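You operate a simulated robot arm through the tools that you are given. There is no shell and no other tool.

You are at the controls of a simulated robot arm. One attempt, no reset.

TASK
Restock the bundle bay with the brown bundle from the blue trolley.
Fine: drop the red flap, slide the green divider to mark 2; brake off to roll the trolley out, on again once it is out.
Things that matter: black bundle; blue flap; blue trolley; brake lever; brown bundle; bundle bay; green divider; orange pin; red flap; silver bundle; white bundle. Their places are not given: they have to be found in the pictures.

The check looks at the end state, three seconds after you hand in, the way a careful person would. Anything else that was tipped, shoved, dropped, spilled or broken makes it a failure.

THE ROBOT
A 6-joint arm with a two-finger gripper, fixed in place. Base frame: the origin is at the foot of the arm, x ahead of it, y to its left, z up; the work surface is at about z = 820. Lengths are in mm, angles in degrees, forces in N, time in s.
It reaches about 1298 mm from its shoulder. Its first joint turns from -149.0 to 149.0 degrees. Payload 1.57 kg.
Tool frame: the origin (TCP) lies between the finger pads and is the grasp point; the fingertips stand 21 mm ahead of it; z points along the fingers, y is the line along which they close. Largest opening 70 mm; the body of the gripper starts 50 mm behind the TCP.
Orientation is that of the tool frame in the base frame, as [roll, pitch, yaw] about the fixed x, y, z axes, in that order (R = Rz(yaw) Ry(pitch) Rx(roll)). With the fingers straight down and closing along the base's y, the tool's x points along the base's -x, its y along +y and its z along -z.

THE INTERFACE
- The arm moves only by the tool move_arm. Its argument "steps" is one flat list of numbers, 7 for each row, row after row: the shift along the base's x, y, z in mm, then the turn, a rotation vector about the base's x, y, z in degrees, then the finger opening in mm, from 0 to 70. In form: [x, y, z, rx, ry, rz, gripper, x, y, z, rx, ry, rz, gripper, ...]. A call has 1 to 20 rows; each row is the pose to reach, as a shift and turn from the pose commanded when the call began. Each row takes 0.2 s and may step no farther than 50 mm and 8.6 degrees from the row before; otherwise, or with a gripper value out of range, the whole call is refused. Where a pose cannot be reached the arm comes as near as it can. A force on the tool above 60 N (or 10 N above the force at the start of the call, whichever is more), or a blocked arm, ends the call early, and 0.2 s more pass. Each finger halts on what it meets, pressing with about 22 N; the grip force reading is that of the motor and also rises with nothing between the fingers. The clock runs only during rows and for 0.2 s after the last one: add rows that repeat a pose to give the fingers time. It gives the time, the measured TCP pose, the force on the tool (base axes), the opening and the grip force at its end, in the units of the frame above (readings bear some noise), with the torque about the TCP (base axes, N m) and any sound that the robot's microphone picked up.
- Cameras (640 x 400 px; columns grow to the right, rows downward): "scene" is fixed at [399.3, 651.2, 1249]; the picture's right is [-0.99, -0.13, 0.00], its down [-0.04, 0.32, -0.95] and it looks along [0.12, -0.94, -0.32] (base axes); focal length 327 px, centre (320, 200). "wrist" rides on the gripper at [79, 4, -81] in the tool frame; the picture's right is [-0.05, 1.00, 0.00], its down [-0.67, -0.04, -0.75] and it looks along [-0.74, -0.04, 0.67] (tool axes); focal length 256 px, centre (320, 200).
- camera(camera): a new picture of that camera. The clock stands still meanwhile.
- slide_trunk(by): slides the trunk up (or, below 0, down) by that many mm; the arm rides with it, the base frame stays. It gives what a move gives, with no picture.
- point_at(camera, pixels): for up to 12 pixels [column, row] of the newest picture of that camera ("zoom" is the newest enlarged one), the place [x, y, z] in the base frame of the surface seen there, good to about 2 mm. The clock stands still meanwhile.
- zoom(camera, box): a new picture of the part [left, top, right, bottom] of that camera's present view, enlarged. The clock stands still meanwhile.
- job_done(): hands the job in; it is judged then, once.

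Leave the gripper open and the arm clear of the work at the hand-in unless told otherwise.

The tools are called after "Call:" by a JSON object that holds its "op" and its "data". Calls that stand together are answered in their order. move_arm: Moves the arm, as the interface text tells. Its arguments: {"type":"object","properties":{"steps":{"type":"array"}},"required":["steps"]} The other tools are called the same way: slide_trunk (by) slides the trunk up or down; camera (camera) takes a picture; point_at (camera, pixels) gives the place of the surface under pixels of a picture; zoom (camera, box) takes an enlarged picture of a part of a camera's view; job_done () hands the job in.

At the start:

```text
time_s: 0.0
tool_pos: [337.4, -670.1, 1158.9]
ee_rot: [180.0, -0.1, 179.9]
force: [0.2, 0.4, 0.1]
ft_torque: [0.0, -0.04, -0.01]
opening: 69.9
gripper_force: 0.1
trunk travel left (down, up): [-841.0, 129.0]
```

scene: 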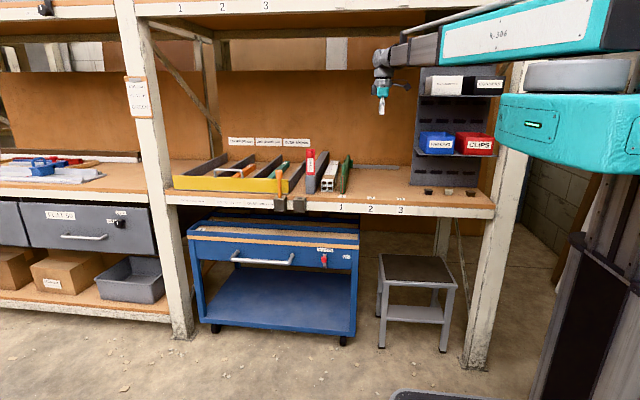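
wrist: 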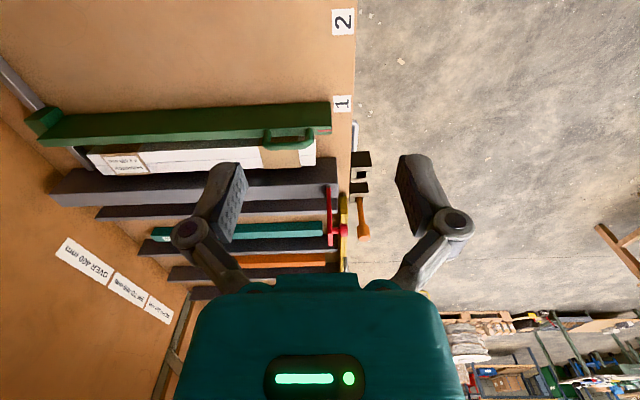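

I see a workbench with a tray, dividers, a red flap, a green divider, and a blue trolley under the bench. First I'll zoom in on the parts that matter: the bench area and the trolley.

Call:
{"op": "zoom", "data": {"camera": "scene", "box": [160, 120, 420, 220]}}

Call:
{"op": "zoom", "data": {"camera": "scene", "box": [170, 200, 380, 350]}}

Call:
{"op": "zoom", "data": {"camera": "scene", "box": [260, 140, 370, 220]}}

Call:
{"op": "zoom", "data": {"camera": "wrist", "box": [20, 80, 400, 320]}}

```text
2.46 times, centred on (290, 170) of scene
```

zoom: 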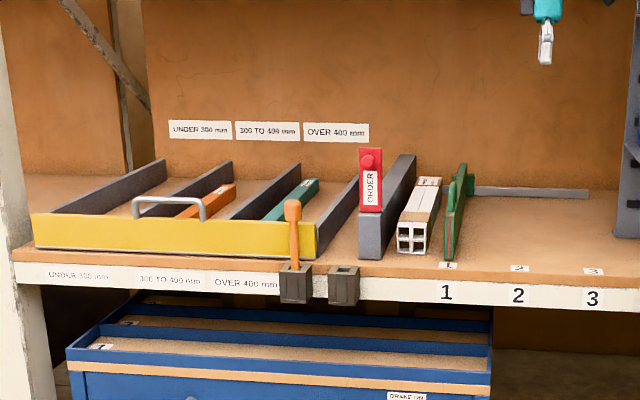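

```text
2.67 times, centred on (275, 275) of scene
```

zoom: 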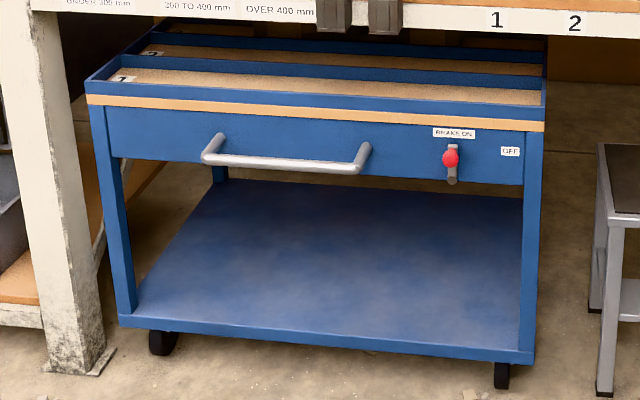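

```text
5.00 times, centred on (315, 180) of scene
```

zoom: 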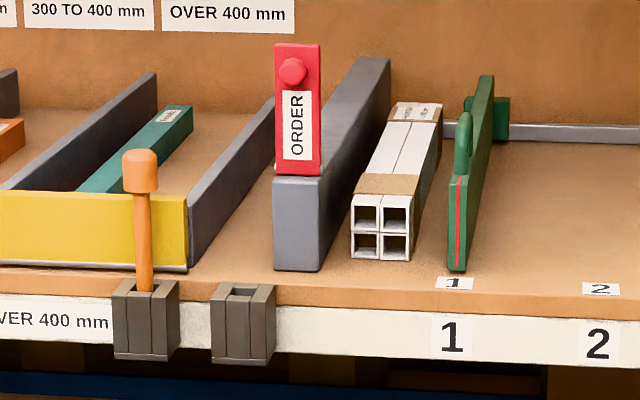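

```text
1.67 times, centred on (210, 200) of wrist
```

zoom: 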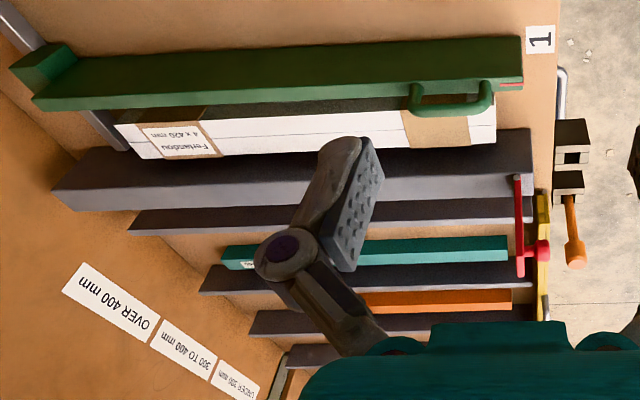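

I'll read the notice on the post at about (137, 97), and look at the bins at the right, the shelf marks at top, and the left-hand area.

Call:
{"op": "zoom", "data": {"camera": "scene", "box": [112, 65, 168, 125]}}

Call:
{"op": "zoom", "data": {"camera": "scene", "box": [400, 60, 520, 210]}}

Call:
{"op": "zoom", "data": {"camera": "scene", "box": [0, 140, 180, 320]}}

Call:
{"op": "zoom", "data": {"camera": "scene", "box": [180, 205, 370, 280]}}

Call:
{"op": "zoom", "data": {"camera": "scene", "box": [300, 235, 365, 275]}}

Call:
{"op": "zoom", "data": {"camera": "scene", "box": [340, 330, 640, 400]}}

```text
6.67 times, centred on (140, 95) of scene
```

zoom: 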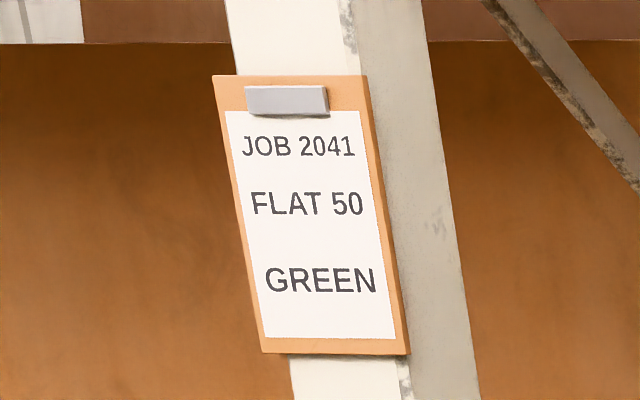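

```text
2.67 times, centred on (460, 135) of scene
```

zoom: 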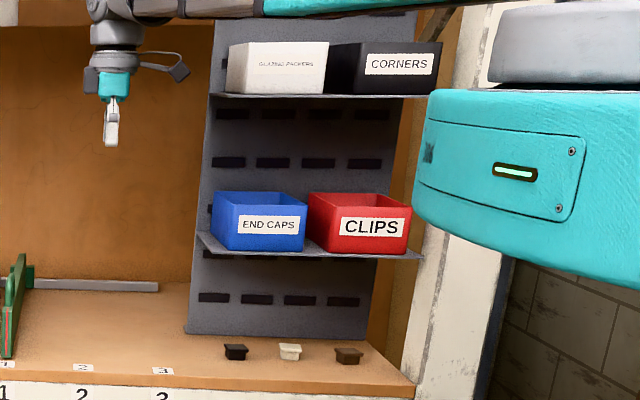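

```text
2.22 times, centred on (90, 230) of scene
```

zoom: 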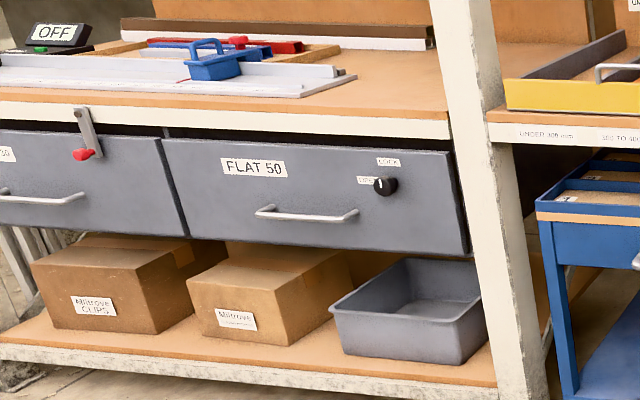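

```text
3.37 times, centred on (275, 242) of scene
```

zoom: 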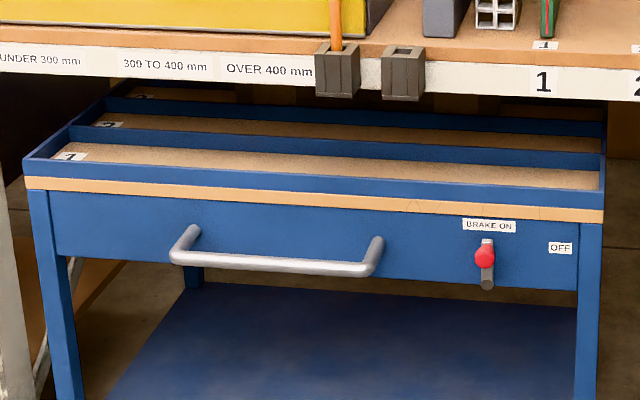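

```text
9.85 times, centred on (332, 255) of scene
```

zoom: 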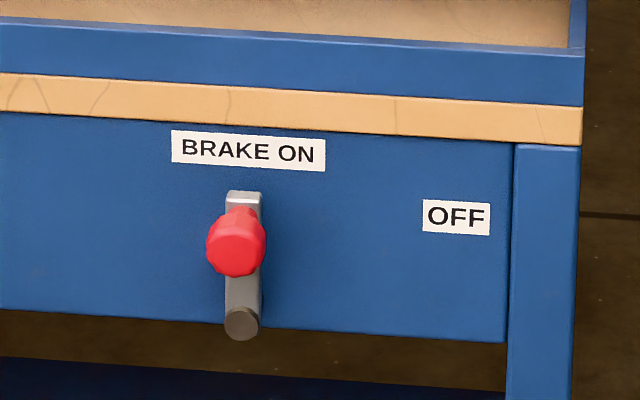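

```text
2.13 times, centred on (490, 365) of scene
```

zoom: 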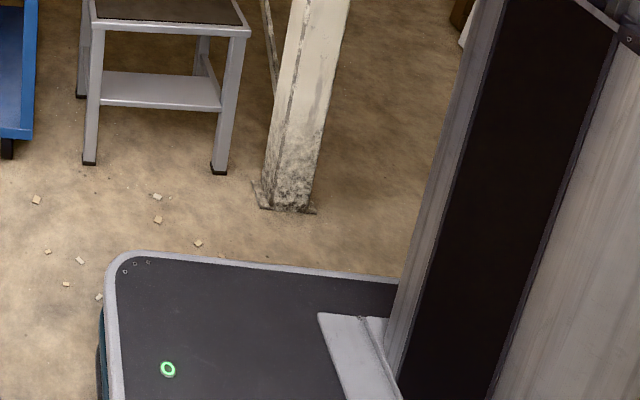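

The clipboard is about a different job (FLAT 50, GREEN). The trolley brake lever at about (324, 260) now points up to "BRAKE ON", with "OFF" to the right of it. Next I'll measure the places of the main features.

Call:
{"op": "zoom", "data": {"camera": "scene", "box": [260, 140, 370, 220]}}

Call:
{"op": "point_at", "data": {"camera": "zoom", "pixels": [[299, 60], [291, 72], [297, 168], [297, 230], [375, 62], [382, 240], [410, 110], [470, 95], [462, 150], [455, 260], [499, 105], [600, 130]]}}

Call:
{"op": "point_at", "data": {"camera": "scene", "pixels": [[342, 207], [370, 209], [400, 211], [342, 197], [371, 199], [400, 199], [280, 204], [299, 204], [279, 178], [324, 260], [263, 259], [347, 258]]}}

Call:
{"op": "point_at", "data": {"camera": "scene", "pixels": [[190, 238], [358, 260], [358, 247], [355, 225], [210, 223], [204, 235], [211, 330], [345, 342], [236, 185], [193, 280], [355, 310], [275, 300]]}}

```text
5.00 times, centred on (315, 180) of scene
```

zoom: 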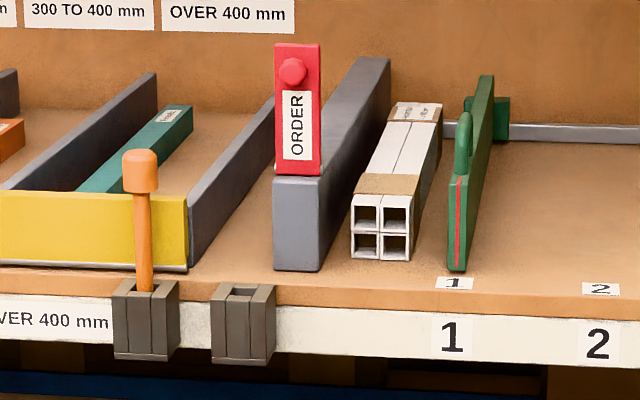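

```text
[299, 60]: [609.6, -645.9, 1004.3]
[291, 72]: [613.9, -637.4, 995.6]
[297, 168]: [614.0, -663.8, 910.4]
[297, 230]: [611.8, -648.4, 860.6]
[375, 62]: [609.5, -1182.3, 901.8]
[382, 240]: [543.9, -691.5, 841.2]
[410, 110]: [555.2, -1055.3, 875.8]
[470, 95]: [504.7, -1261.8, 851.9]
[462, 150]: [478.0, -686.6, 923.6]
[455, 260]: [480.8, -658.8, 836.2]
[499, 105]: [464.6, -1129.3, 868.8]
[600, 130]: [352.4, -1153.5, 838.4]
```

```text
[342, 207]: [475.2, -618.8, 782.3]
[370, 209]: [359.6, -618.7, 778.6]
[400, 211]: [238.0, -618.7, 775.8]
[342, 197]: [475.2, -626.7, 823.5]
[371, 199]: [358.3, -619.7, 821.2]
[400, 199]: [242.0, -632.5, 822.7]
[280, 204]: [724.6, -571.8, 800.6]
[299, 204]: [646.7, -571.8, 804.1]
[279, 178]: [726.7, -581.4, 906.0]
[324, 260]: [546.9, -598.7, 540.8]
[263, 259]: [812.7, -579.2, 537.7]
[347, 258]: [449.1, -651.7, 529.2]
```

```text
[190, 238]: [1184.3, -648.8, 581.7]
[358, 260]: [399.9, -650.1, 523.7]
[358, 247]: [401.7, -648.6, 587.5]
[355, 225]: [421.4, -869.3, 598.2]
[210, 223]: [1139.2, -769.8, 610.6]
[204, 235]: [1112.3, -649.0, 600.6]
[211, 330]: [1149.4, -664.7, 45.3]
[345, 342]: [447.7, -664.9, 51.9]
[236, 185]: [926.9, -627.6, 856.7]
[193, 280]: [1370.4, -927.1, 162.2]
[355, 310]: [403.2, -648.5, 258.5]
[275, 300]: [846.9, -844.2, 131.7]
```

Base x grows to the left of the scene picture. The bench front edge is at y≈-619, the trolley front is at y≈-649, spanning x≈400–1184, and the rail top is at z≈600. I'll zoom the wrist camera on the red flap, divider and bay, and also read the marks.

Call:
{"op": "zoom", "data": {"camera": "wrist", "box": [290, 150, 400, 250]}}

Call:
{"op": "zoom", "data": {"camera": "wrist", "box": [20, 80, 200, 200]}}

Call:
{"op": "zoom", "data": {"camera": "wrist", "box": [230, 80, 380, 180]}}

Call:
{"op": "zoom", "data": {"camera": "scene", "box": [300, 140, 350, 200]}}

Call:
{"op": "zoom", "data": {"camera": "scene", "box": [130, 0, 420, 80]}}

```text
4.00 times, centred on (345, 200) of wrist
```

zoom: 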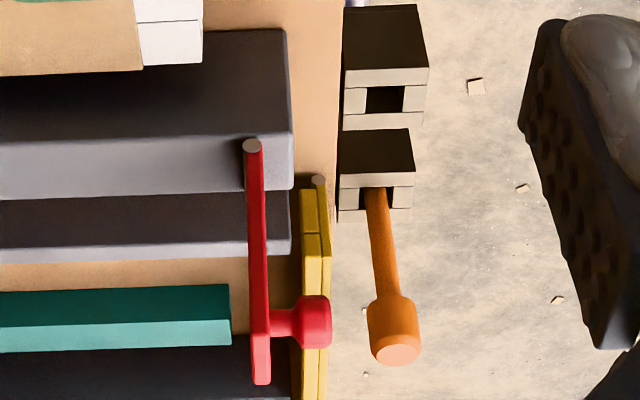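

```text
3.33 times, centred on (110, 140) of wrist
```

zoom: 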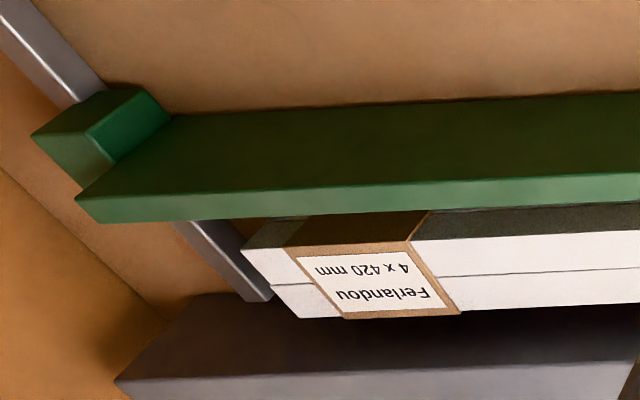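

```text
4.00 times, centred on (305, 130) of wrist
```

zoom: 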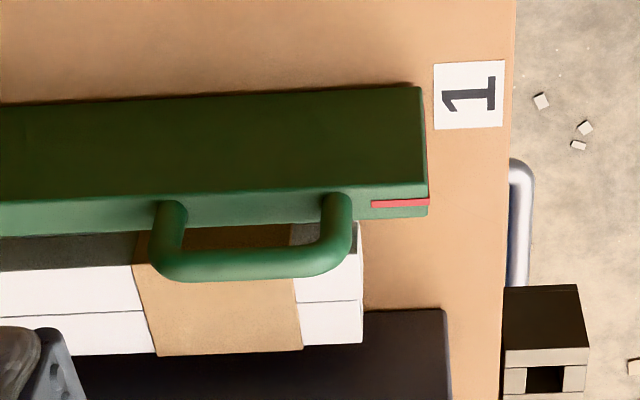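

```text
6.67 times, centred on (325, 170) of scene
```

zoom: 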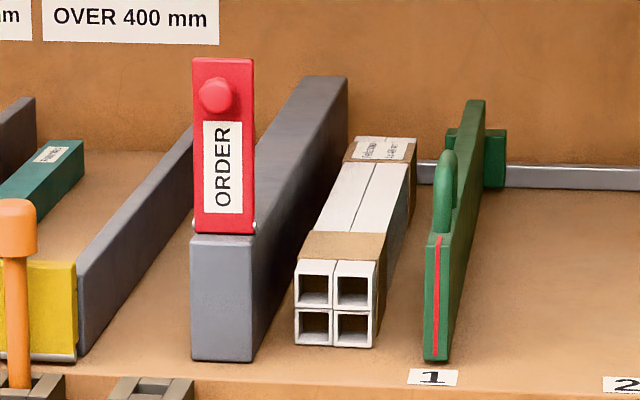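

```text
2.21 times, centred on (275, 40) of scene
```

zoom: 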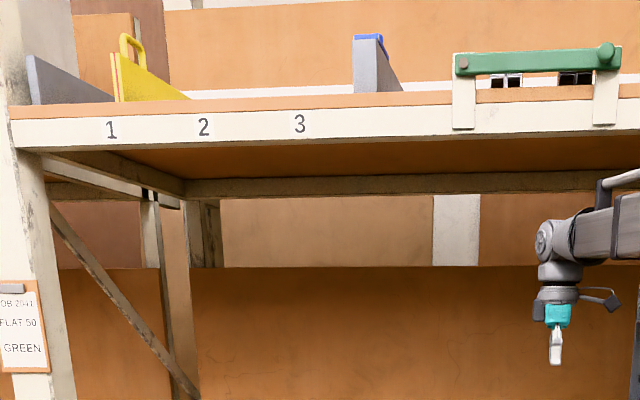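

On the upper shelf I see another bay with a blue flap lying on a grey wall, and a green bar with tube ends behind it. I'll zoom in there to see how a dropped flap rests.

Call:
{"op": "zoom", "data": {"camera": "scene", "box": [275, 0, 345, 50]}}

Call:
{"op": "point_at", "data": {"camera": "zoom", "pixels": [[135, 160], [200, 150], [130, 250], [190, 135]]}}

Call:
{"op": "zoom", "data": {"camera": "scene", "box": [325, 0, 425, 65]}}

Call:
{"op": "zoom", "data": {"camera": "scene", "box": [130, 0, 230, 65]}}

```text
8.00 times, centred on (310, 25) of scene
```

zoom: 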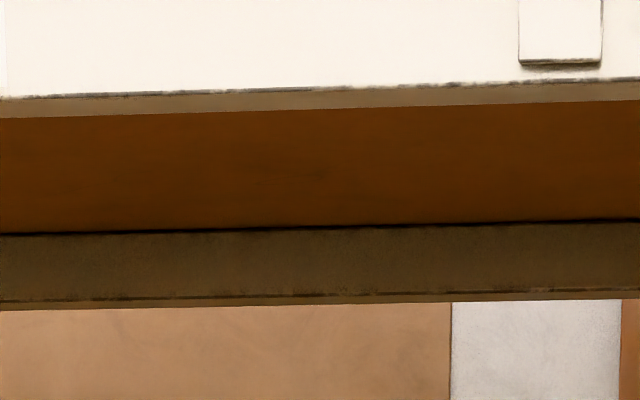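

```text
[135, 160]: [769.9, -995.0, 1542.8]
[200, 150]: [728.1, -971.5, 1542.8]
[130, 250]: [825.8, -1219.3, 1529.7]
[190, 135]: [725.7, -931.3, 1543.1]
```

```text
6.15 times, centred on (375, 32) of scene
```

zoom: 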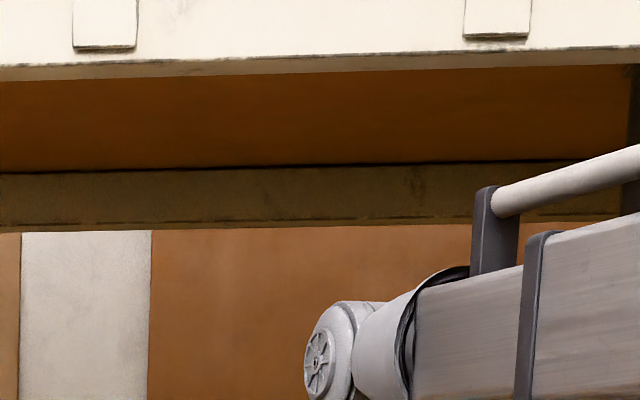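

```text
6.15 times, centred on (180, 32) of scene
```

zoom: 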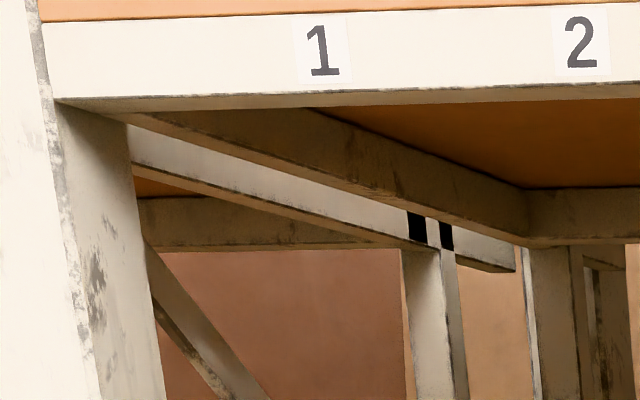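

The zoom shows beyond the top edge when the box is wide and short. I'll use that to look at the blue flap and the rack on the upper shelf.

Call:
{"op": "zoom", "data": {"camera": "scene", "box": [280, 0, 360, 30]}}

Call:
{"op": "zoom", "data": {"camera": "scene", "box": [330, 0, 450, 40]}}

Call:
{"op": "zoom", "data": {"camera": "scene", "box": [120, 0, 440, 2]}}

```text
8.00 times, centred on (320, 15) of scene
```

zoom: 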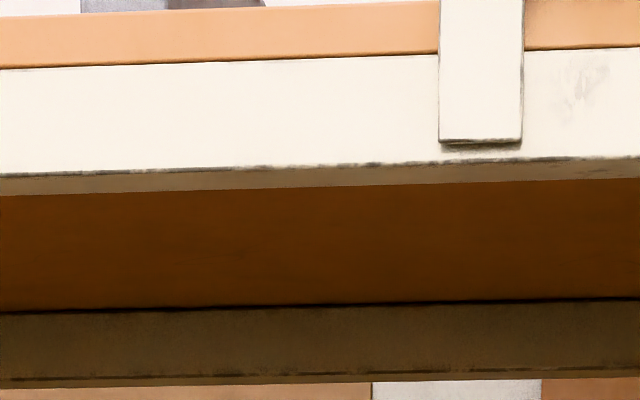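

```text
5.33 times, centred on (390, 20) of scene
```

zoom: 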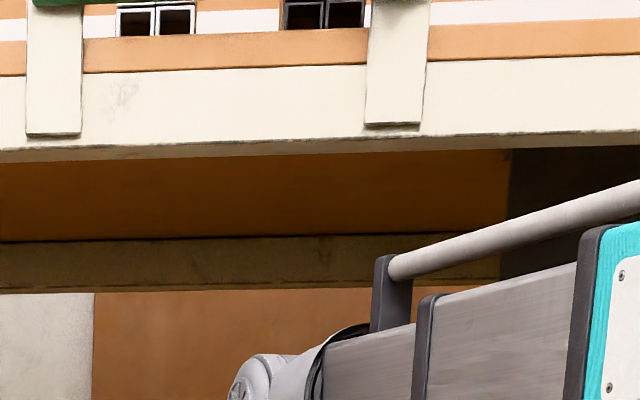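

```text
2.00 times, centred on (280, 1) of scene
```

zoom: 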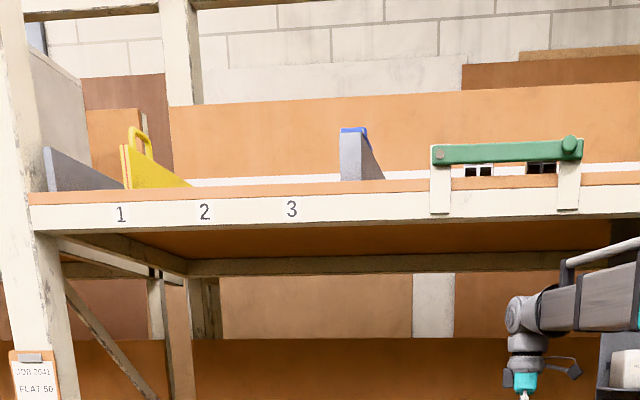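

The blue flap on the upper shelf lies flat on its wall top, so dropped means folded back (-y) on the wall top. I'll measure the red flap hinge, knob, handle, divider and white bundle from the wrist view.

Call:
{"op": "zoom", "data": {"camera": "wrist", "box": [290, 150, 400, 250]}}

Call:
{"op": "point_at", "data": {"camera": "zoom", "pixels": [[253, 147], [255, 200], [260, 300], [261, 365], [318, 305], [320, 345], [285, 320], [285, 100], [150, 100], [150, 165], [375, 300], [392, 355]]}}

Call:
{"op": "zoom", "data": {"camera": "wrist", "box": [230, 80, 380, 180]}}

Call:
{"op": "point_at", "data": {"camera": "zoom", "pixels": [[168, 245], [250, 263], [340, 245], [300, 268], [400, 203], [300, 100], [300, 190], [460, 95], [330, 280], [320, 345], [310, 330], [100, 295]]}}

```text
4.00 times, centred on (345, 200) of wrist
```

zoom: 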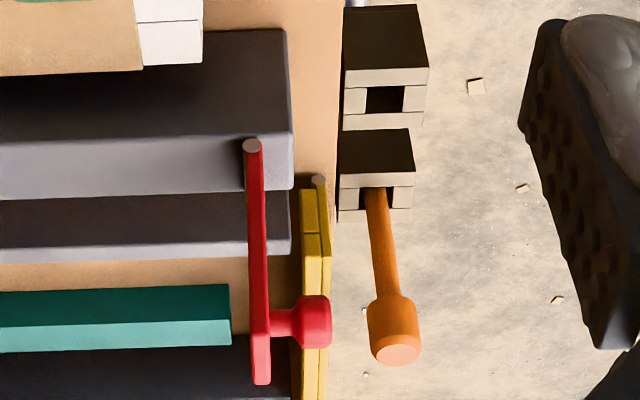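

```text
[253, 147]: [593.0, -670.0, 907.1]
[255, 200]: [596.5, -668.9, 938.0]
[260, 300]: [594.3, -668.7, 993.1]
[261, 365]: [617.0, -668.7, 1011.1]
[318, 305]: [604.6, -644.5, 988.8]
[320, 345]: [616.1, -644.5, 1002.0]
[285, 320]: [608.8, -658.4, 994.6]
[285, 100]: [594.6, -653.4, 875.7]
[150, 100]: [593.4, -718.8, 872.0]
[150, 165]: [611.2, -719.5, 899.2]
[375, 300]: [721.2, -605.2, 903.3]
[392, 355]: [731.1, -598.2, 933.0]
```

```text
4.00 times, centred on (305, 130) of wrist
```

zoom: 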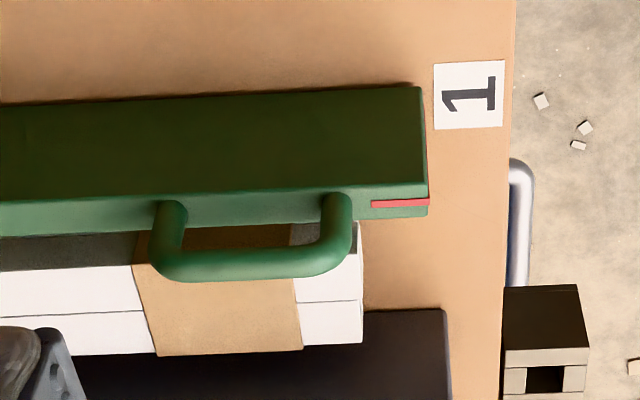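

```text
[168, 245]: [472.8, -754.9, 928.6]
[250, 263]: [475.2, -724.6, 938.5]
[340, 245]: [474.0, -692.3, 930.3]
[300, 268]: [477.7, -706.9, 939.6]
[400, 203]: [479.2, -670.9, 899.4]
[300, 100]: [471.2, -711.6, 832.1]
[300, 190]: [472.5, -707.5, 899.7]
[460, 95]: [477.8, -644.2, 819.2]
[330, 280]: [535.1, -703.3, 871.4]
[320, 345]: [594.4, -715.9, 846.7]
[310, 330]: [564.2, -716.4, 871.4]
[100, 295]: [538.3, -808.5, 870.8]
```

Flap: x 593–634, hinge z≈907 at y≈-671, knob front at y≈-640, z≈996. Divider red line at x≈479, handle bar at z≈934 between y≈-757 and -692. Now the precise centres of marks 1 and 2.

Call:
{"op": "zoom", "data": {"camera": "wrist", "box": [300, 0, 400, 120]}}

Call:
{"op": "zoom", "data": {"camera": "scene", "box": [330, 180, 410, 220]}}

Call:
{"op": "point_at", "data": {"camera": "zoom", "pixels": [[70, 110], [110, 112], [88, 112], [303, 131], [346, 132], [325, 131], [530, 128], [575, 128], [552, 130], [75, 175], [115, 178], [95, 176]]}}

```text
3.33 times, centred on (350, 60) of wrist
```

zoom: 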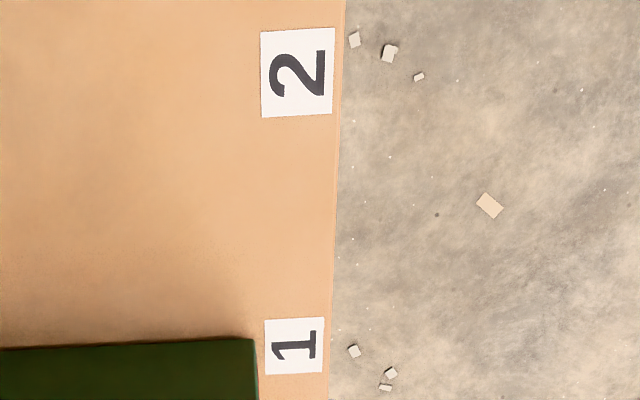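

```text
8.00 times, centred on (370, 200) of scene
```

zoom: 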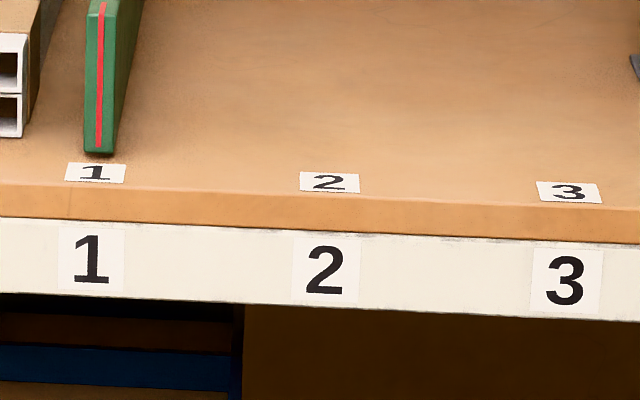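

```text
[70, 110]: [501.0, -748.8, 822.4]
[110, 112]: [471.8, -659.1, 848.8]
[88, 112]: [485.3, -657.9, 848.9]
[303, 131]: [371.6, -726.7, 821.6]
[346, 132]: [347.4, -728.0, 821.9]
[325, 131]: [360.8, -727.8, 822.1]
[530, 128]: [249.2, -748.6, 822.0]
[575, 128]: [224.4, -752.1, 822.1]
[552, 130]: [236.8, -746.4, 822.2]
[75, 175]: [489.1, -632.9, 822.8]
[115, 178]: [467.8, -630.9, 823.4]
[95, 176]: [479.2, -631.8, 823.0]
```

Call:
{"op": "point_at", "data": {"camera": "zoom", "pixels": [[300, 190], [360, 192], [330, 182], [65, 181], [124, 184], [294, 295], [359, 302], [58, 288], [122, 292], [540, 201], [602, 204], [99, 100]]}}

Call:
{"op": "zoom", "data": {"camera": "scene", "box": [335, 145, 375, 170]}}

```text
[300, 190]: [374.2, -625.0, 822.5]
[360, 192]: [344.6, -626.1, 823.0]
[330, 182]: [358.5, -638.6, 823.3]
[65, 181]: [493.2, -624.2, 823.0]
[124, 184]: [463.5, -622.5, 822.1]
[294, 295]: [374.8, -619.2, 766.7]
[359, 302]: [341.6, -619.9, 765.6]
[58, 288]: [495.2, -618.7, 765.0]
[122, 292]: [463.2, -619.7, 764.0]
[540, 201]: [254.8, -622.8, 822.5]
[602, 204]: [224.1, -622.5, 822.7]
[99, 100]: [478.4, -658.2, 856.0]
```

```text
16.00 times, centred on (355, 158) of scene
```

zoom: 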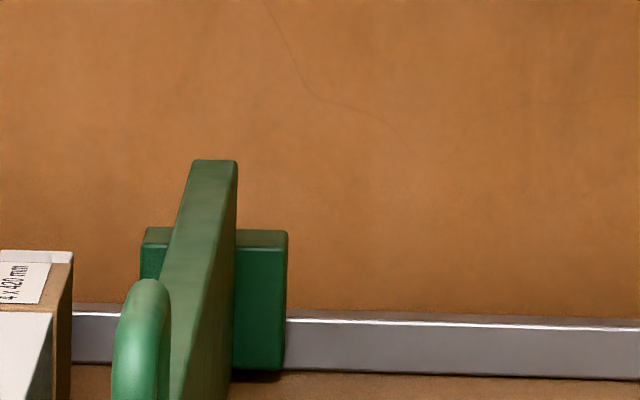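

Marks are at x≈478.5 (1), 359 (2) and 239.5 (3), so the divider must move by about -119.5 in x. First the flap: I'll move the tool in front of it, above (613, -590), turning it -90° about z so that the fingers close along x with the camera on the +y side, and close the fingers.

Call:
{"op": "move_arm", "data": {"steps": [25, 7, -3, 0, 0, -8.2, 60, 50, 14, -5, 0, 0, -16.4, 50, 75, 22, -8, 0, 0, -24.6, 40, 100, 29, -10, 0, 0, -32.8, 30, 125, 36, -13, 0, 0, -41, 20, 150, 43, -15, 0, 0, -49.1, 10, 175, 51, -18, 0, 0, -57.3, 0, 200, 58, -21, 0, 0, -65.5, 0, 225, 65, -24, 0, 0, -73.7, 0, 250, 73, -27, 0, 0, -81.9, 0, 276, 80, -29, 0, 0, -90, 0, 276, 80, -29, 0, 0, -90, 0]}}

Call:
{"op": "camera", "data": {"camera": "wrist"}}

Call:
{"op": "camera", "data": {"camera": "scene"}}

```text
time_s: 2.6
tool_pos: [613.1, -590.6, 1159.7]
ee_rot: [180.0, 0.0, 89.9]
force: [0.0, 0.3, 0.1]
ft_torque: [0.02, 0.03, -0.01]
opening: 0.0
gripper_force: 22.6
out of reach, approached as far as the arm can: row 1, 2, 3, 4, 5, 6, 7, 8, 9, 10, 11, 12
trunk travel left (down, up): [-841.0, 129.0]
```

```text
taken
```

wrist: 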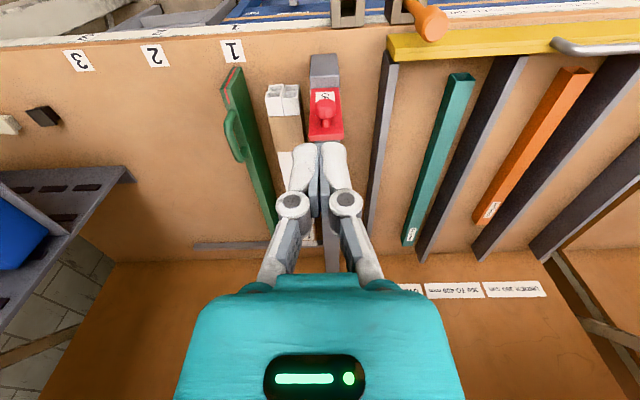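

```text
taken
```

scene: 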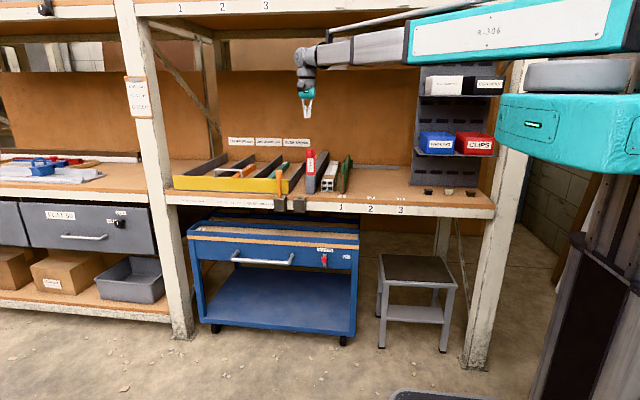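

The tool reached x, y and the turn, but z stayed at 1159.7 and all the rows were reported out of reach, so height seems to come from the trunk. I'll test with a small trunk slide down, and a null row to see how it reports.

Call:
{"op": "slide_trunk", "data": {"by": -20}}

Call:
{"op": "move_arm", "data": {"steps": [0, 0, 0, 0, 0, 0, 0]}}

```text
time_s: 3.3
tool_pos: [612.4, -589.6, 1139.9]
ee_rot: [-180.0, 0.1, 90.0]
force: [-0.1, 0.3, 0.0]
ft_torque: [0.02, 0.0, -0.03]
opening: 0.0
gripper_force: 22.3
trunk travel left (down, up): [-821.0, 149.0]
```

```text
time_s: 3.7
tool_pos: [612.6, -591.0, 1139.3]
ee_rot: [180.0, 0.0, 90.0]
force: [-0.2, 0.5, 0.2]
ft_torque: [0.0, -0.01, 0.04]
opening: 0.0
gripper_force: 22.4
trunk travel left (down, up): [-821.0, 149.0]
```

The trunk gives height. Now I test whether the arm itself can change z: a 10 mm step down.

Call:
{"op": "move_arm", "data": {"steps": [0, 0, -10, 0, 0, 0, 0]}}

Call:
{"op": "move_arm", "data": {"steps": [0, 0, 10, 0, 0, 0, 0]}}

```text
time_s: 4.1
tool_pos: [613.0, -590.2, 1140.2]
ee_rot: [179.9, 0.0, 90.0]
force: [0.5, -0.9, -0.8]
ft_torque: [0.03, 0.0, 0.02]
opening: 0.0
gripper_force: 22.3
out of reach, approached as far as the arm can: row 1
trunk travel left (down, up): [-821.0, 149.0]
```

```text
time_s: 4.5
tool_pos: [612.2, -590.6, 1139.3]
ee_rot: [-180.0, 0.0, 89.9]
force: [-0.7, 0.3, 0.3]
ft_torque: [0.0, -0.01, 0.04]
opening: 0.0
gripper_force: 21.6
out of reach, approached as far as the arm can: row 1
trunk travel left (down, up): [-821.0, 149.0]
```

The arm changes height only through the trunk when the tool is upright. I'm at (613, -590), in front of the flap knob (front y≈-640, z≈996). I slide the trunk down 135 to bring the closed fingertips to z≈984, still 40 mm ahead of the knob.

Call:
{"op": "slide_trunk", "data": {"by": -135}}

Call:
{"op": "zoom", "data": {"camera": "scene", "box": [260, 90, 370, 220]}}

Call:
{"op": "camera", "data": {"camera": "wrist"}}

```text
time_s: 6.1
tool_pos: [613.0, -590.5, 1005.7]
ee_rot: [179.9, 0.0, 90.1]
force: [0.8, 0.2, 0.3]
ft_torque: [0.02, 0.0, 0.01]
opening: 0.3
gripper_force: 22.7
trunk travel left (down, up): [-686.0, 284.0]
```

```text
3.08 times, centred on (315, 155) of scene
```

zoom: 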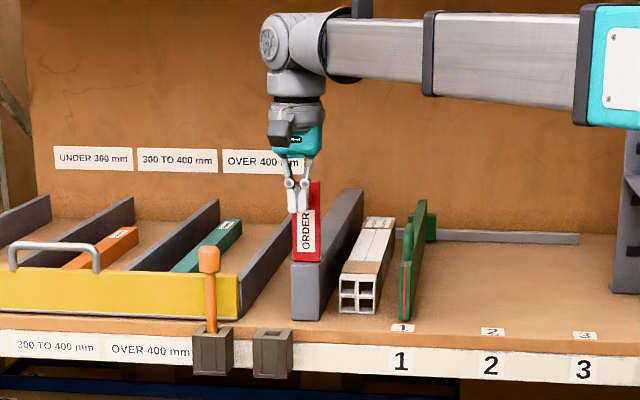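

```text
taken
```

wrist: 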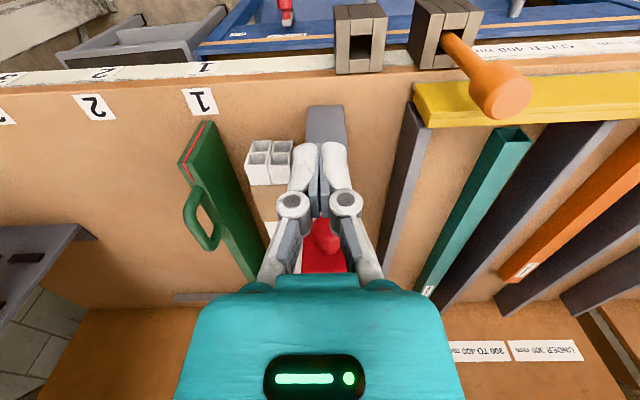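

The closed fingers are in front of the red knob, clear of the pin and the gate. I push slowly in -y by 110 mm to tip the flap back.

Call:
{"op": "move_arm", "data": {"steps": [0, -15, 0, 0, 0, 0, 0, 0, -30, 0, 0, 0, 0, 0, 0, -40, 0, 0, 0, 0, 0, 0, -48, 0, 0, 0, 0, 0, 0, -56, 0, 0, 0, 0, 0, 0, -64, 0, 0, 0, 0, 0, 0, -72, 0, 0, 0, 0, 0, 0, -80, 0, 0, 0, 0, 0, 0, -88, 0, 0, 0, 0, 0, 0, -96, 0, 0, 0, 0, 0, 0, -104, 0, 0, 0, 0, 0, 0, -112, 0, 0, 0, 0, 0]}}

Call:
{"op": "zoom", "data": {"camera": "scene", "box": [260, 110, 370, 220]}}

Call:
{"op": "camera", "data": {"camera": "wrist"}}

```text
time_s: 8.7
tool_pos: [612.7, -702.4, 1003.9]
ee_rot: [-179.9, 0.0, 89.9]
force: [-0.3, 0.2, 0.0]
ft_torque: [0.0, 0.0, 0.03]
opening: 0.1
gripper_force: 22.0
trunk travel left (down, up): [-686.0, 284.0]
```

```text
3.64 times, centred on (315, 165) of scene
```

zoom: 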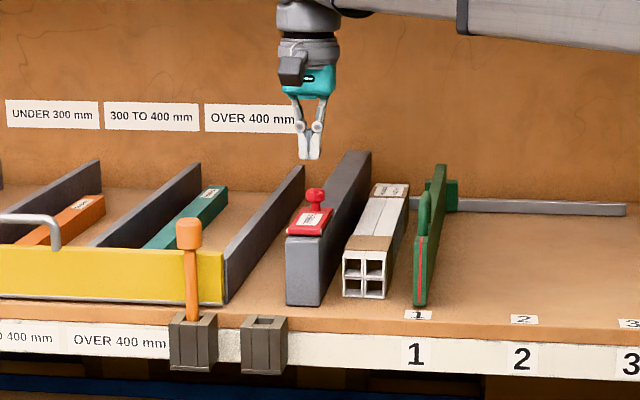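

```text
taken
```

wrist: 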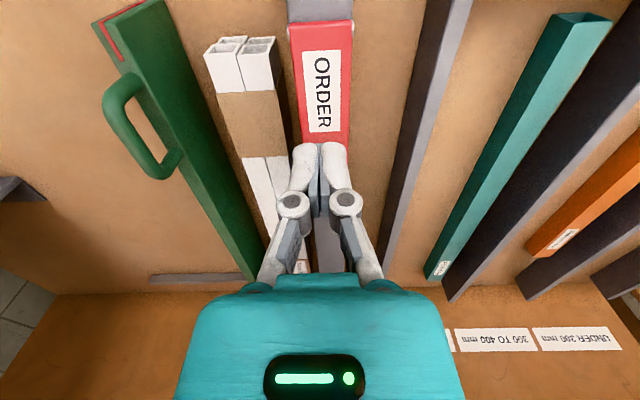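

The red flap is down flat on the wall with its knob up. Next the divider: I move over its handle at about (479, -724), opening the fingers to 44, staying at this height (tips at 983, handle top at 940).

Call:
{"op": "move_arm", "data": {"steps": [-30, -5, 0, 0, 0, 0, 20, -60, -10, 0, 0, 0, 0, 44, -90, -15, 0, 0, 0, 0, 44, -120, -20, 0, 0, 0, 0, 44, -134, -22, 0, 0, 0, 0, 44, -134, -22, 0, 0, 0, 0, 44]}}

Call:
{"op": "camera", "data": {"camera": "wrist"}}

Call:
{"op": "zoom", "data": {"camera": "scene", "box": [290, 110, 400, 220]}}

```text
time_s: 10.1
tool_pos: [477.6, -724.3, 1005.7]
ee_rot: [-180.0, 0.0, 90.0]
force: [0.1, 0.3, 0.3]
ft_torque: [0.04, 0.0, 0.05]
opening: 43.9
gripper_force: 0.0
trunk travel left (down, up): [-686.0, 284.0]
```

```text
taken
```

wrist: 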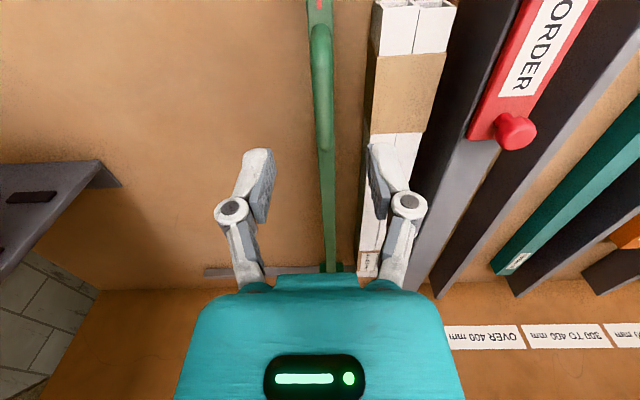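

```text
3.64 times, centred on (345, 165) of scene
```

zoom: 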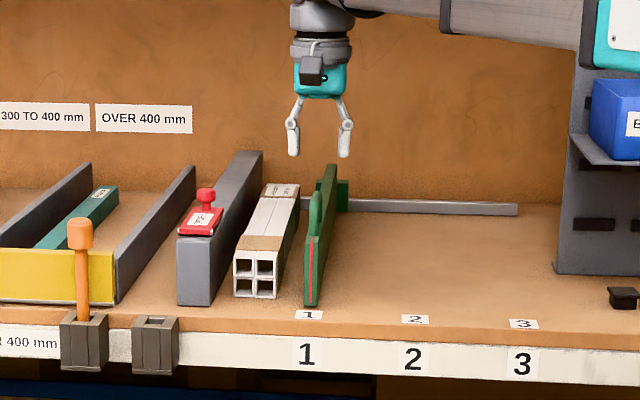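

The handle is centred between the fingers. I lower 70 mm so the finger pads are beside the handle bar (tips at z≈914, above the divider top at 900).

Call:
{"op": "slide_trunk", "data": {"by": -70}}

Call:
{"op": "camera", "data": {"camera": "wrist"}}

Call:
{"op": "zoom", "data": {"camera": "scene", "box": [310, 130, 390, 210]}}

```text
time_s: 11.2
tool_pos: [478.0, -723.1, 935.1]
ee_rot: [-179.9, -0.1, 90.1]
force: [-0.1, 0.5, 0.1]
ft_torque: [0.02, -0.01, 0.0]
opening: 44.1
gripper_force: 0.1
trunk travel left (down, up): [-616.0, 354.0]
```

```text
taken
```

wrist: 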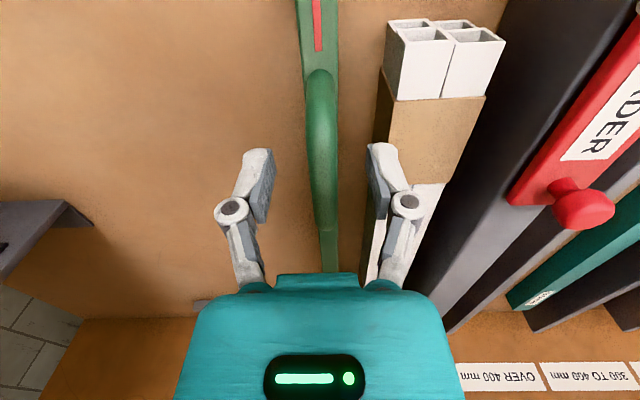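

```text
5.00 times, centred on (350, 170) of scene
```

zoom: 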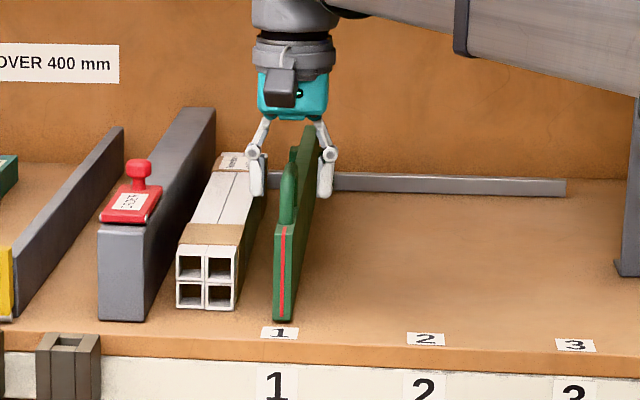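

Before moving the divider I check where the bin rack stands, since the arm link will swing that way.

Call:
{"op": "camera", "data": {"camera": "scene"}}

Call:
{"op": "point_at", "data": {"camera": "scene", "pixels": [[476, 146], [437, 143], [489, 84], [450, 180], [418, 150], [494, 154], [428, 190], [449, 192], [471, 193], [485, 60]]}}

```text
taken
```

scene: 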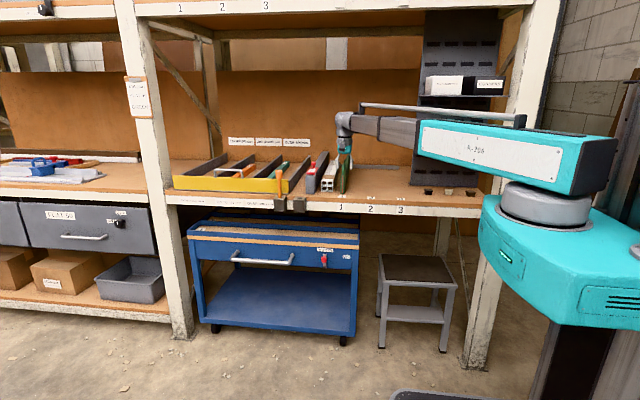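

```text
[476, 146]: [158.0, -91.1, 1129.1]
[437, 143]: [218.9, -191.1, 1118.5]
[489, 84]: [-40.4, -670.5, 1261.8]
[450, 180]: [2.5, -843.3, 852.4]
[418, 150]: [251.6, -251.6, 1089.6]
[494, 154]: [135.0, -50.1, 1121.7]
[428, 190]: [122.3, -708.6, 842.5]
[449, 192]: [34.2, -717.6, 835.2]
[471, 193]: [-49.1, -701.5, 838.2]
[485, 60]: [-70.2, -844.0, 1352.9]
```

The arm is a straight telescoping boom on a turning base, well clear of the rack. I close the fingers on the handle bar now.

Call:
{"op": "move_arm", "data": {"steps": [0, 0, 0, 0, 0, 0, 20, 0, 0, 0, 0, 0, 0, 5, 0, 0, 0, 0, 0, 0, 0, 0, 0, 0, 0, 0, 0, 0]}}

```text
time_s: 12.2
tool_pos: [479.0, -723.7, 935.0]
ee_rot: [-179.9, 0.0, 90.0]
force: [4.0, -1.6, 3.0]
ft_torque: [-0.01, -0.04, -0.02]
opening: 10.7
gripper_force: 32.5
trunk travel left (down, up): [-616.0, 354.0]
```

Held: opening 10.7 mm, TCP x=479.0. Now I slide the divider -119.5 mm along x slowly, gripping.

Call:
{"op": "move_arm", "data": {"steps": [-5, 0, 0, 0, 0, 0, 0, -12, 0, 0, 0, 0, 0, 0, -20, 0, 0, 0, 0, 0, 0, -28, 0, 0, 0, 0, 0, 0, -36, 0, 0, 0, 0, 0, 0, -44, 0, 0, 0, 0, 0, 0, -52, 0, 0, 0, 0, 0, 0, -60, 0, 0, 0, 0, 0, 0, -68, 0, 0, 0, 0, 0, 0, -76, 0, 0, 0, 0, 0, 0, -84, 0, 0, 0, 0, 0, 0, -92, 0, 0, 0, 0, 0, 0, -100, 0, 0, 0, 0, 0, 0, -108, 0, 0, 0, 0, 0, 0, -114, 0, 0, 0, 0, 0, 0, -118, 0, 0, 0, 0, 0, 0, -119.5, 0, 0, 0, 0, 0, 0, -119.5, 0, 0, 0, 0, 0, 0]}}

Call:
{"op": "zoom", "data": {"camera": "scene", "box": [330, 150, 410, 220]}}

Call:
{"op": "camera", "data": {"camera": "wrist"}}

```text
time_s: 16.0
tool_pos: [358.8, -722.7, 935.0]
ee_rot: [180.0, 0.0, 90.0]
force: [4.4, -8.4, 8.1]
ft_torque: [0.46, -0.02, 0.01]
opening: 10.9
gripper_force: 32.0
trunk travel left (down, up): [-616.0, 354.0]
```

```text
5.71 times, centred on (370, 185) of scene
```

zoom: 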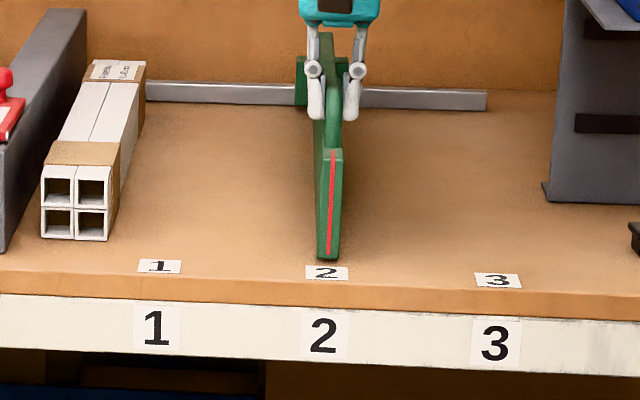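

```text
taken
```

wrist: 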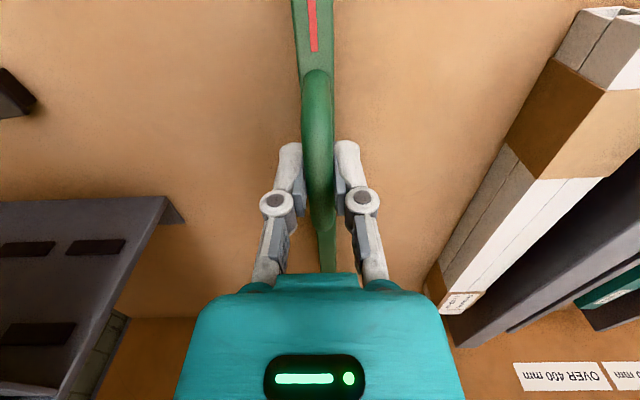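

The divider stands at mark 2. I check its red line against the mark with points, then release.

Call:
{"op": "zoom", "data": {"camera": "scene", "box": [355, 175, 385, 215]}}

Call:
{"op": "point_at", "data": {"camera": "zoom", "pixels": [[325, 30], [323, 60], [321, 95], [330, 180], [320, 178], [290, 190], [365, 190], [310, 278]]}}

Call:
{"op": "move_arm", "data": {"steps": [0, 0, 0, 0, 0, 0, 15, 0, 0, 0, 0, 0, 0, 30, 0, 0, 0, 0, 0, 0, 40, 0, 0, 0, 0, 0, 0, 40]}}

```text
10.00 times, centred on (370, 195) of scene
```

zoom: 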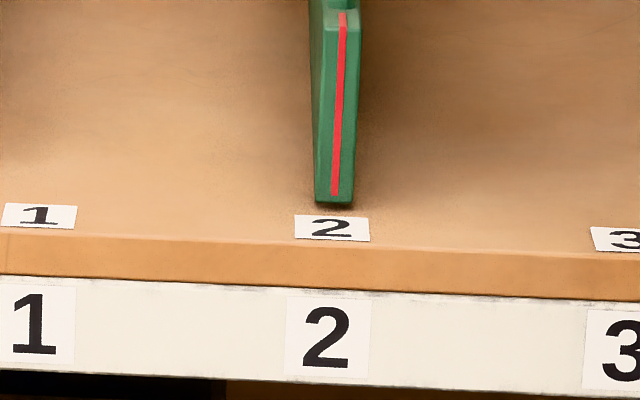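

```text
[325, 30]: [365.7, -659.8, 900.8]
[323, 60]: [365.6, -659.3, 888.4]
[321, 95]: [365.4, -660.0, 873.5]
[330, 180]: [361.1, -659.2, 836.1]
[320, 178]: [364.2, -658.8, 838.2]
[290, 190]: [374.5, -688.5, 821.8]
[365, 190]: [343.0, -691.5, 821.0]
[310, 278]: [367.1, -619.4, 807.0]
```

```text
time_s: 17.0
tool_pos: [358.5, -723.4, 935.9]
ee_rot: [179.9, 0.0, 90.1]
force: [0.1, 0.4, 0.9]
ft_torque: [0.0, 0.03, 0.02]
opening: 39.9
gripper_force: 0.0
trunk travel left (down, up): [-616.0, 354.0]
```

The red line (pixel x≈335 → x≈359) is right at mark 2 and the fingers are open. I raise the tool 110 mm off the handle.

Call:
{"op": "slide_trunk", "data": {"by": 110}}

Call:
{"op": "zoom", "data": {"camera": "scene", "box": [270, 110, 430, 220]}}

```text
time_s: 18.4
tool_pos: [358.2, -723.5, 1044.5]
ee_rot: [180.0, 0.1, 90.0]
force: [-0.3, -0.5, -0.2]
ft_torque: [-0.02, 0.02, -0.01]
opening: 40.2
gripper_force: 0.1
trunk travel left (down, up): [-726.0, 244.0]
```

```text
3.64 times, centred on (350, 165) of scene
```

zoom: 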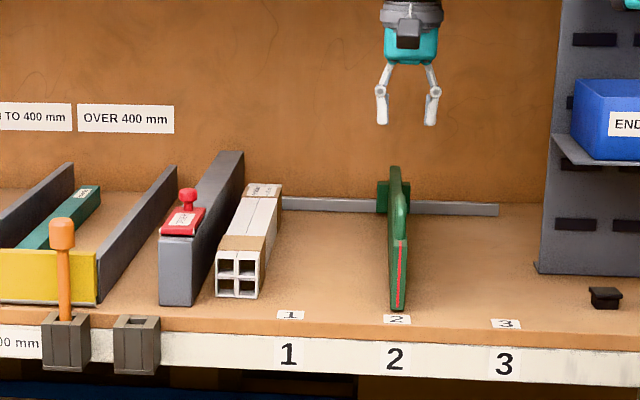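

Now the trolley. I back the tool out from the bench to about (608, -423), turning +90° about z back to the first orientation, at this height.

Call:
{"op": "move_arm", "data": {"steps": [5, 38, 0, 0, 0, 8.2, 40, 20, 72, 0, 0, 0, 16.4, 40, 42, 105, 0, 0, 0, 24.6, 40, 66, 136, 0, 0, 0, 32.8, 40, 92, 166, 0, 0, 0, 41, 40, 118, 194, 0, 0, 0, 49.2, 40, 146, 220, 0, 0, 0, 57.4, 40, 172, 244, 0, 0, 0, 65.6, 20, 200, 266, 0, 0, 0, 73.8, 0, 226, 286, 0, 0, 0, 82, 0, 250, 300, 0, 0, 0, 90, 0, 250, 300, 0, 0, 0, 90, 0]}}

Call:
{"op": "camera", "data": {"camera": "scene"}}

Call:
{"op": "camera", "data": {"camera": "wrist"}}

```text
time_s: 21.0
tool_pos: [609.0, -424.1, 1045.9]
ee_rot: [-180.0, 0.0, -179.9]
force: [0.5, 0.9, -0.4]
ft_torque: [0.0, 0.03, 0.0]
opening: 0.4
gripper_force: 21.9
trunk travel left (down, up): [-726.0, 244.0]
```

```text
taken
```

scene: 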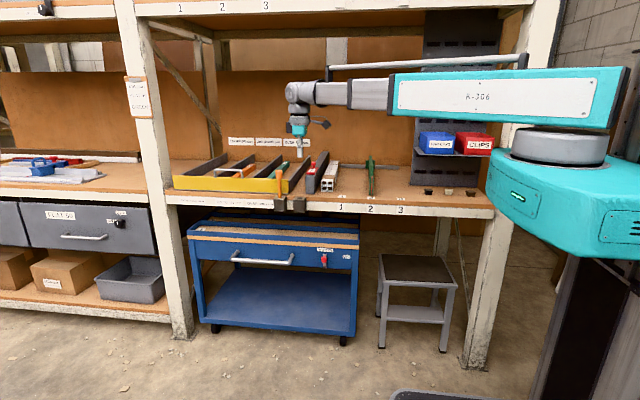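

```text
taken
```

wrist: 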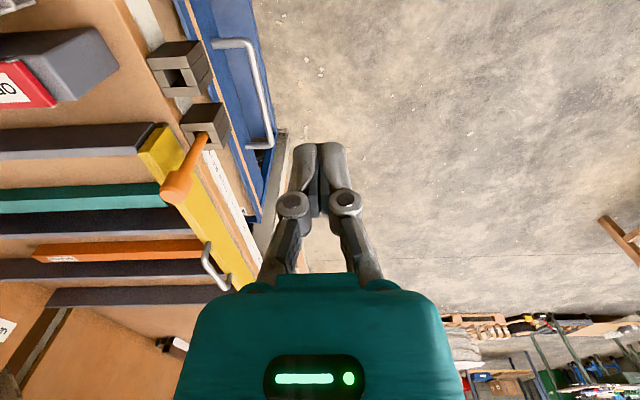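

Clear of the bench. I test a small tilt of -8.5° about x to learn how height follows tilt.

Call:
{"op": "move_arm", "data": {"steps": [0, 0, 0, -8.5, 0, 0, 0, 0, 0, 0, -17, 0, 0, 0, 0, 0, 0, -17, 0, 0, 0]}}

```text
time_s: 21.8
tool_pos: [609.0, -423.0, 1053.1]
ee_rot: [-163.0, 0.0, -179.9]
force: [-0.1, -0.2, 0.0]
ft_torque: [-0.05, 0.0, 0.01]
opening: 0.1
gripper_force: 21.9
out of reach, approached as far as the arm can: row 1, 2, 3
trunk travel left (down, up): [-726.0, 244.0]
```

The tilt works with x, y exact; height follows as z = wrist − 174·cos(tilt). I tilt the remaining 73° so that the tool points straight at -y, staying at y≈-423.

Call:
{"op": "move_arm", "data": {"steps": [0, 0, 0, -8.2, 0, 0, 0, 0, 0, 0, -16.4, 0, 0, 0, 0, 0, 0, -24.6, 0, 0, 0, 0, 0, 0, -32.8, 0, 0, 0, 0, 0, 0, -41, 0, 0, 0, 0, 0, 0, -49.2, 0, 0, 0, 0, 0, 0, -57.4, 0, 0, 0, 0, 0, 0, -65.6, 0, 0, 0, 0, 0, 0, -73, 0, 0, 0, 0, 0, 0, -73, 0, 0, 0]}}

Call:
{"op": "camera", "data": {"camera": "scene"}}

Call:
{"op": "camera", "data": {"camera": "wrist"}}

```text
time_s: 24.0
tool_pos: [603.9, -421.7, 1232.0]
ee_rot: [-89.9, -0.1, -180.0]
force: [-0.3, 0.3, -0.1]
ft_torque: [0.0, 0.0, -0.05]
opening: 0.0
gripper_force: 22.0
out of reach, approached as far as the arm can: row 1, 2, 3, 4, 5, 6, 7, 8, 9, 10
trunk travel left (down, up): [-726.0, 244.0]
```

```text
taken
```

scene: 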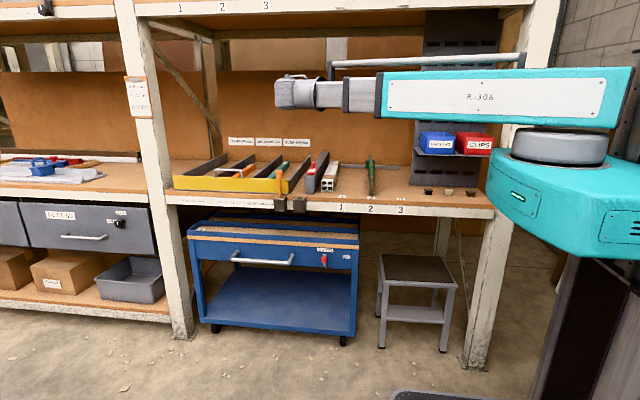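

```text
taken
```

wrist: 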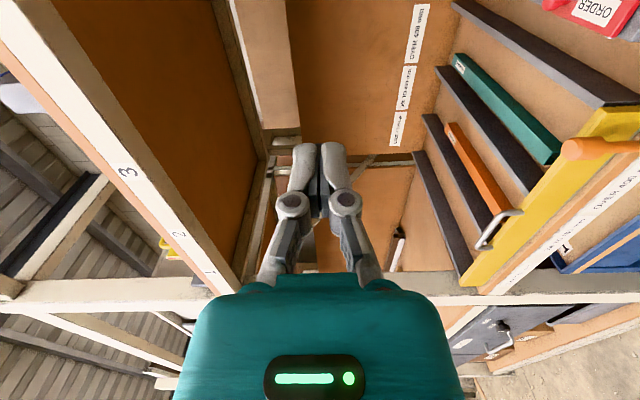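

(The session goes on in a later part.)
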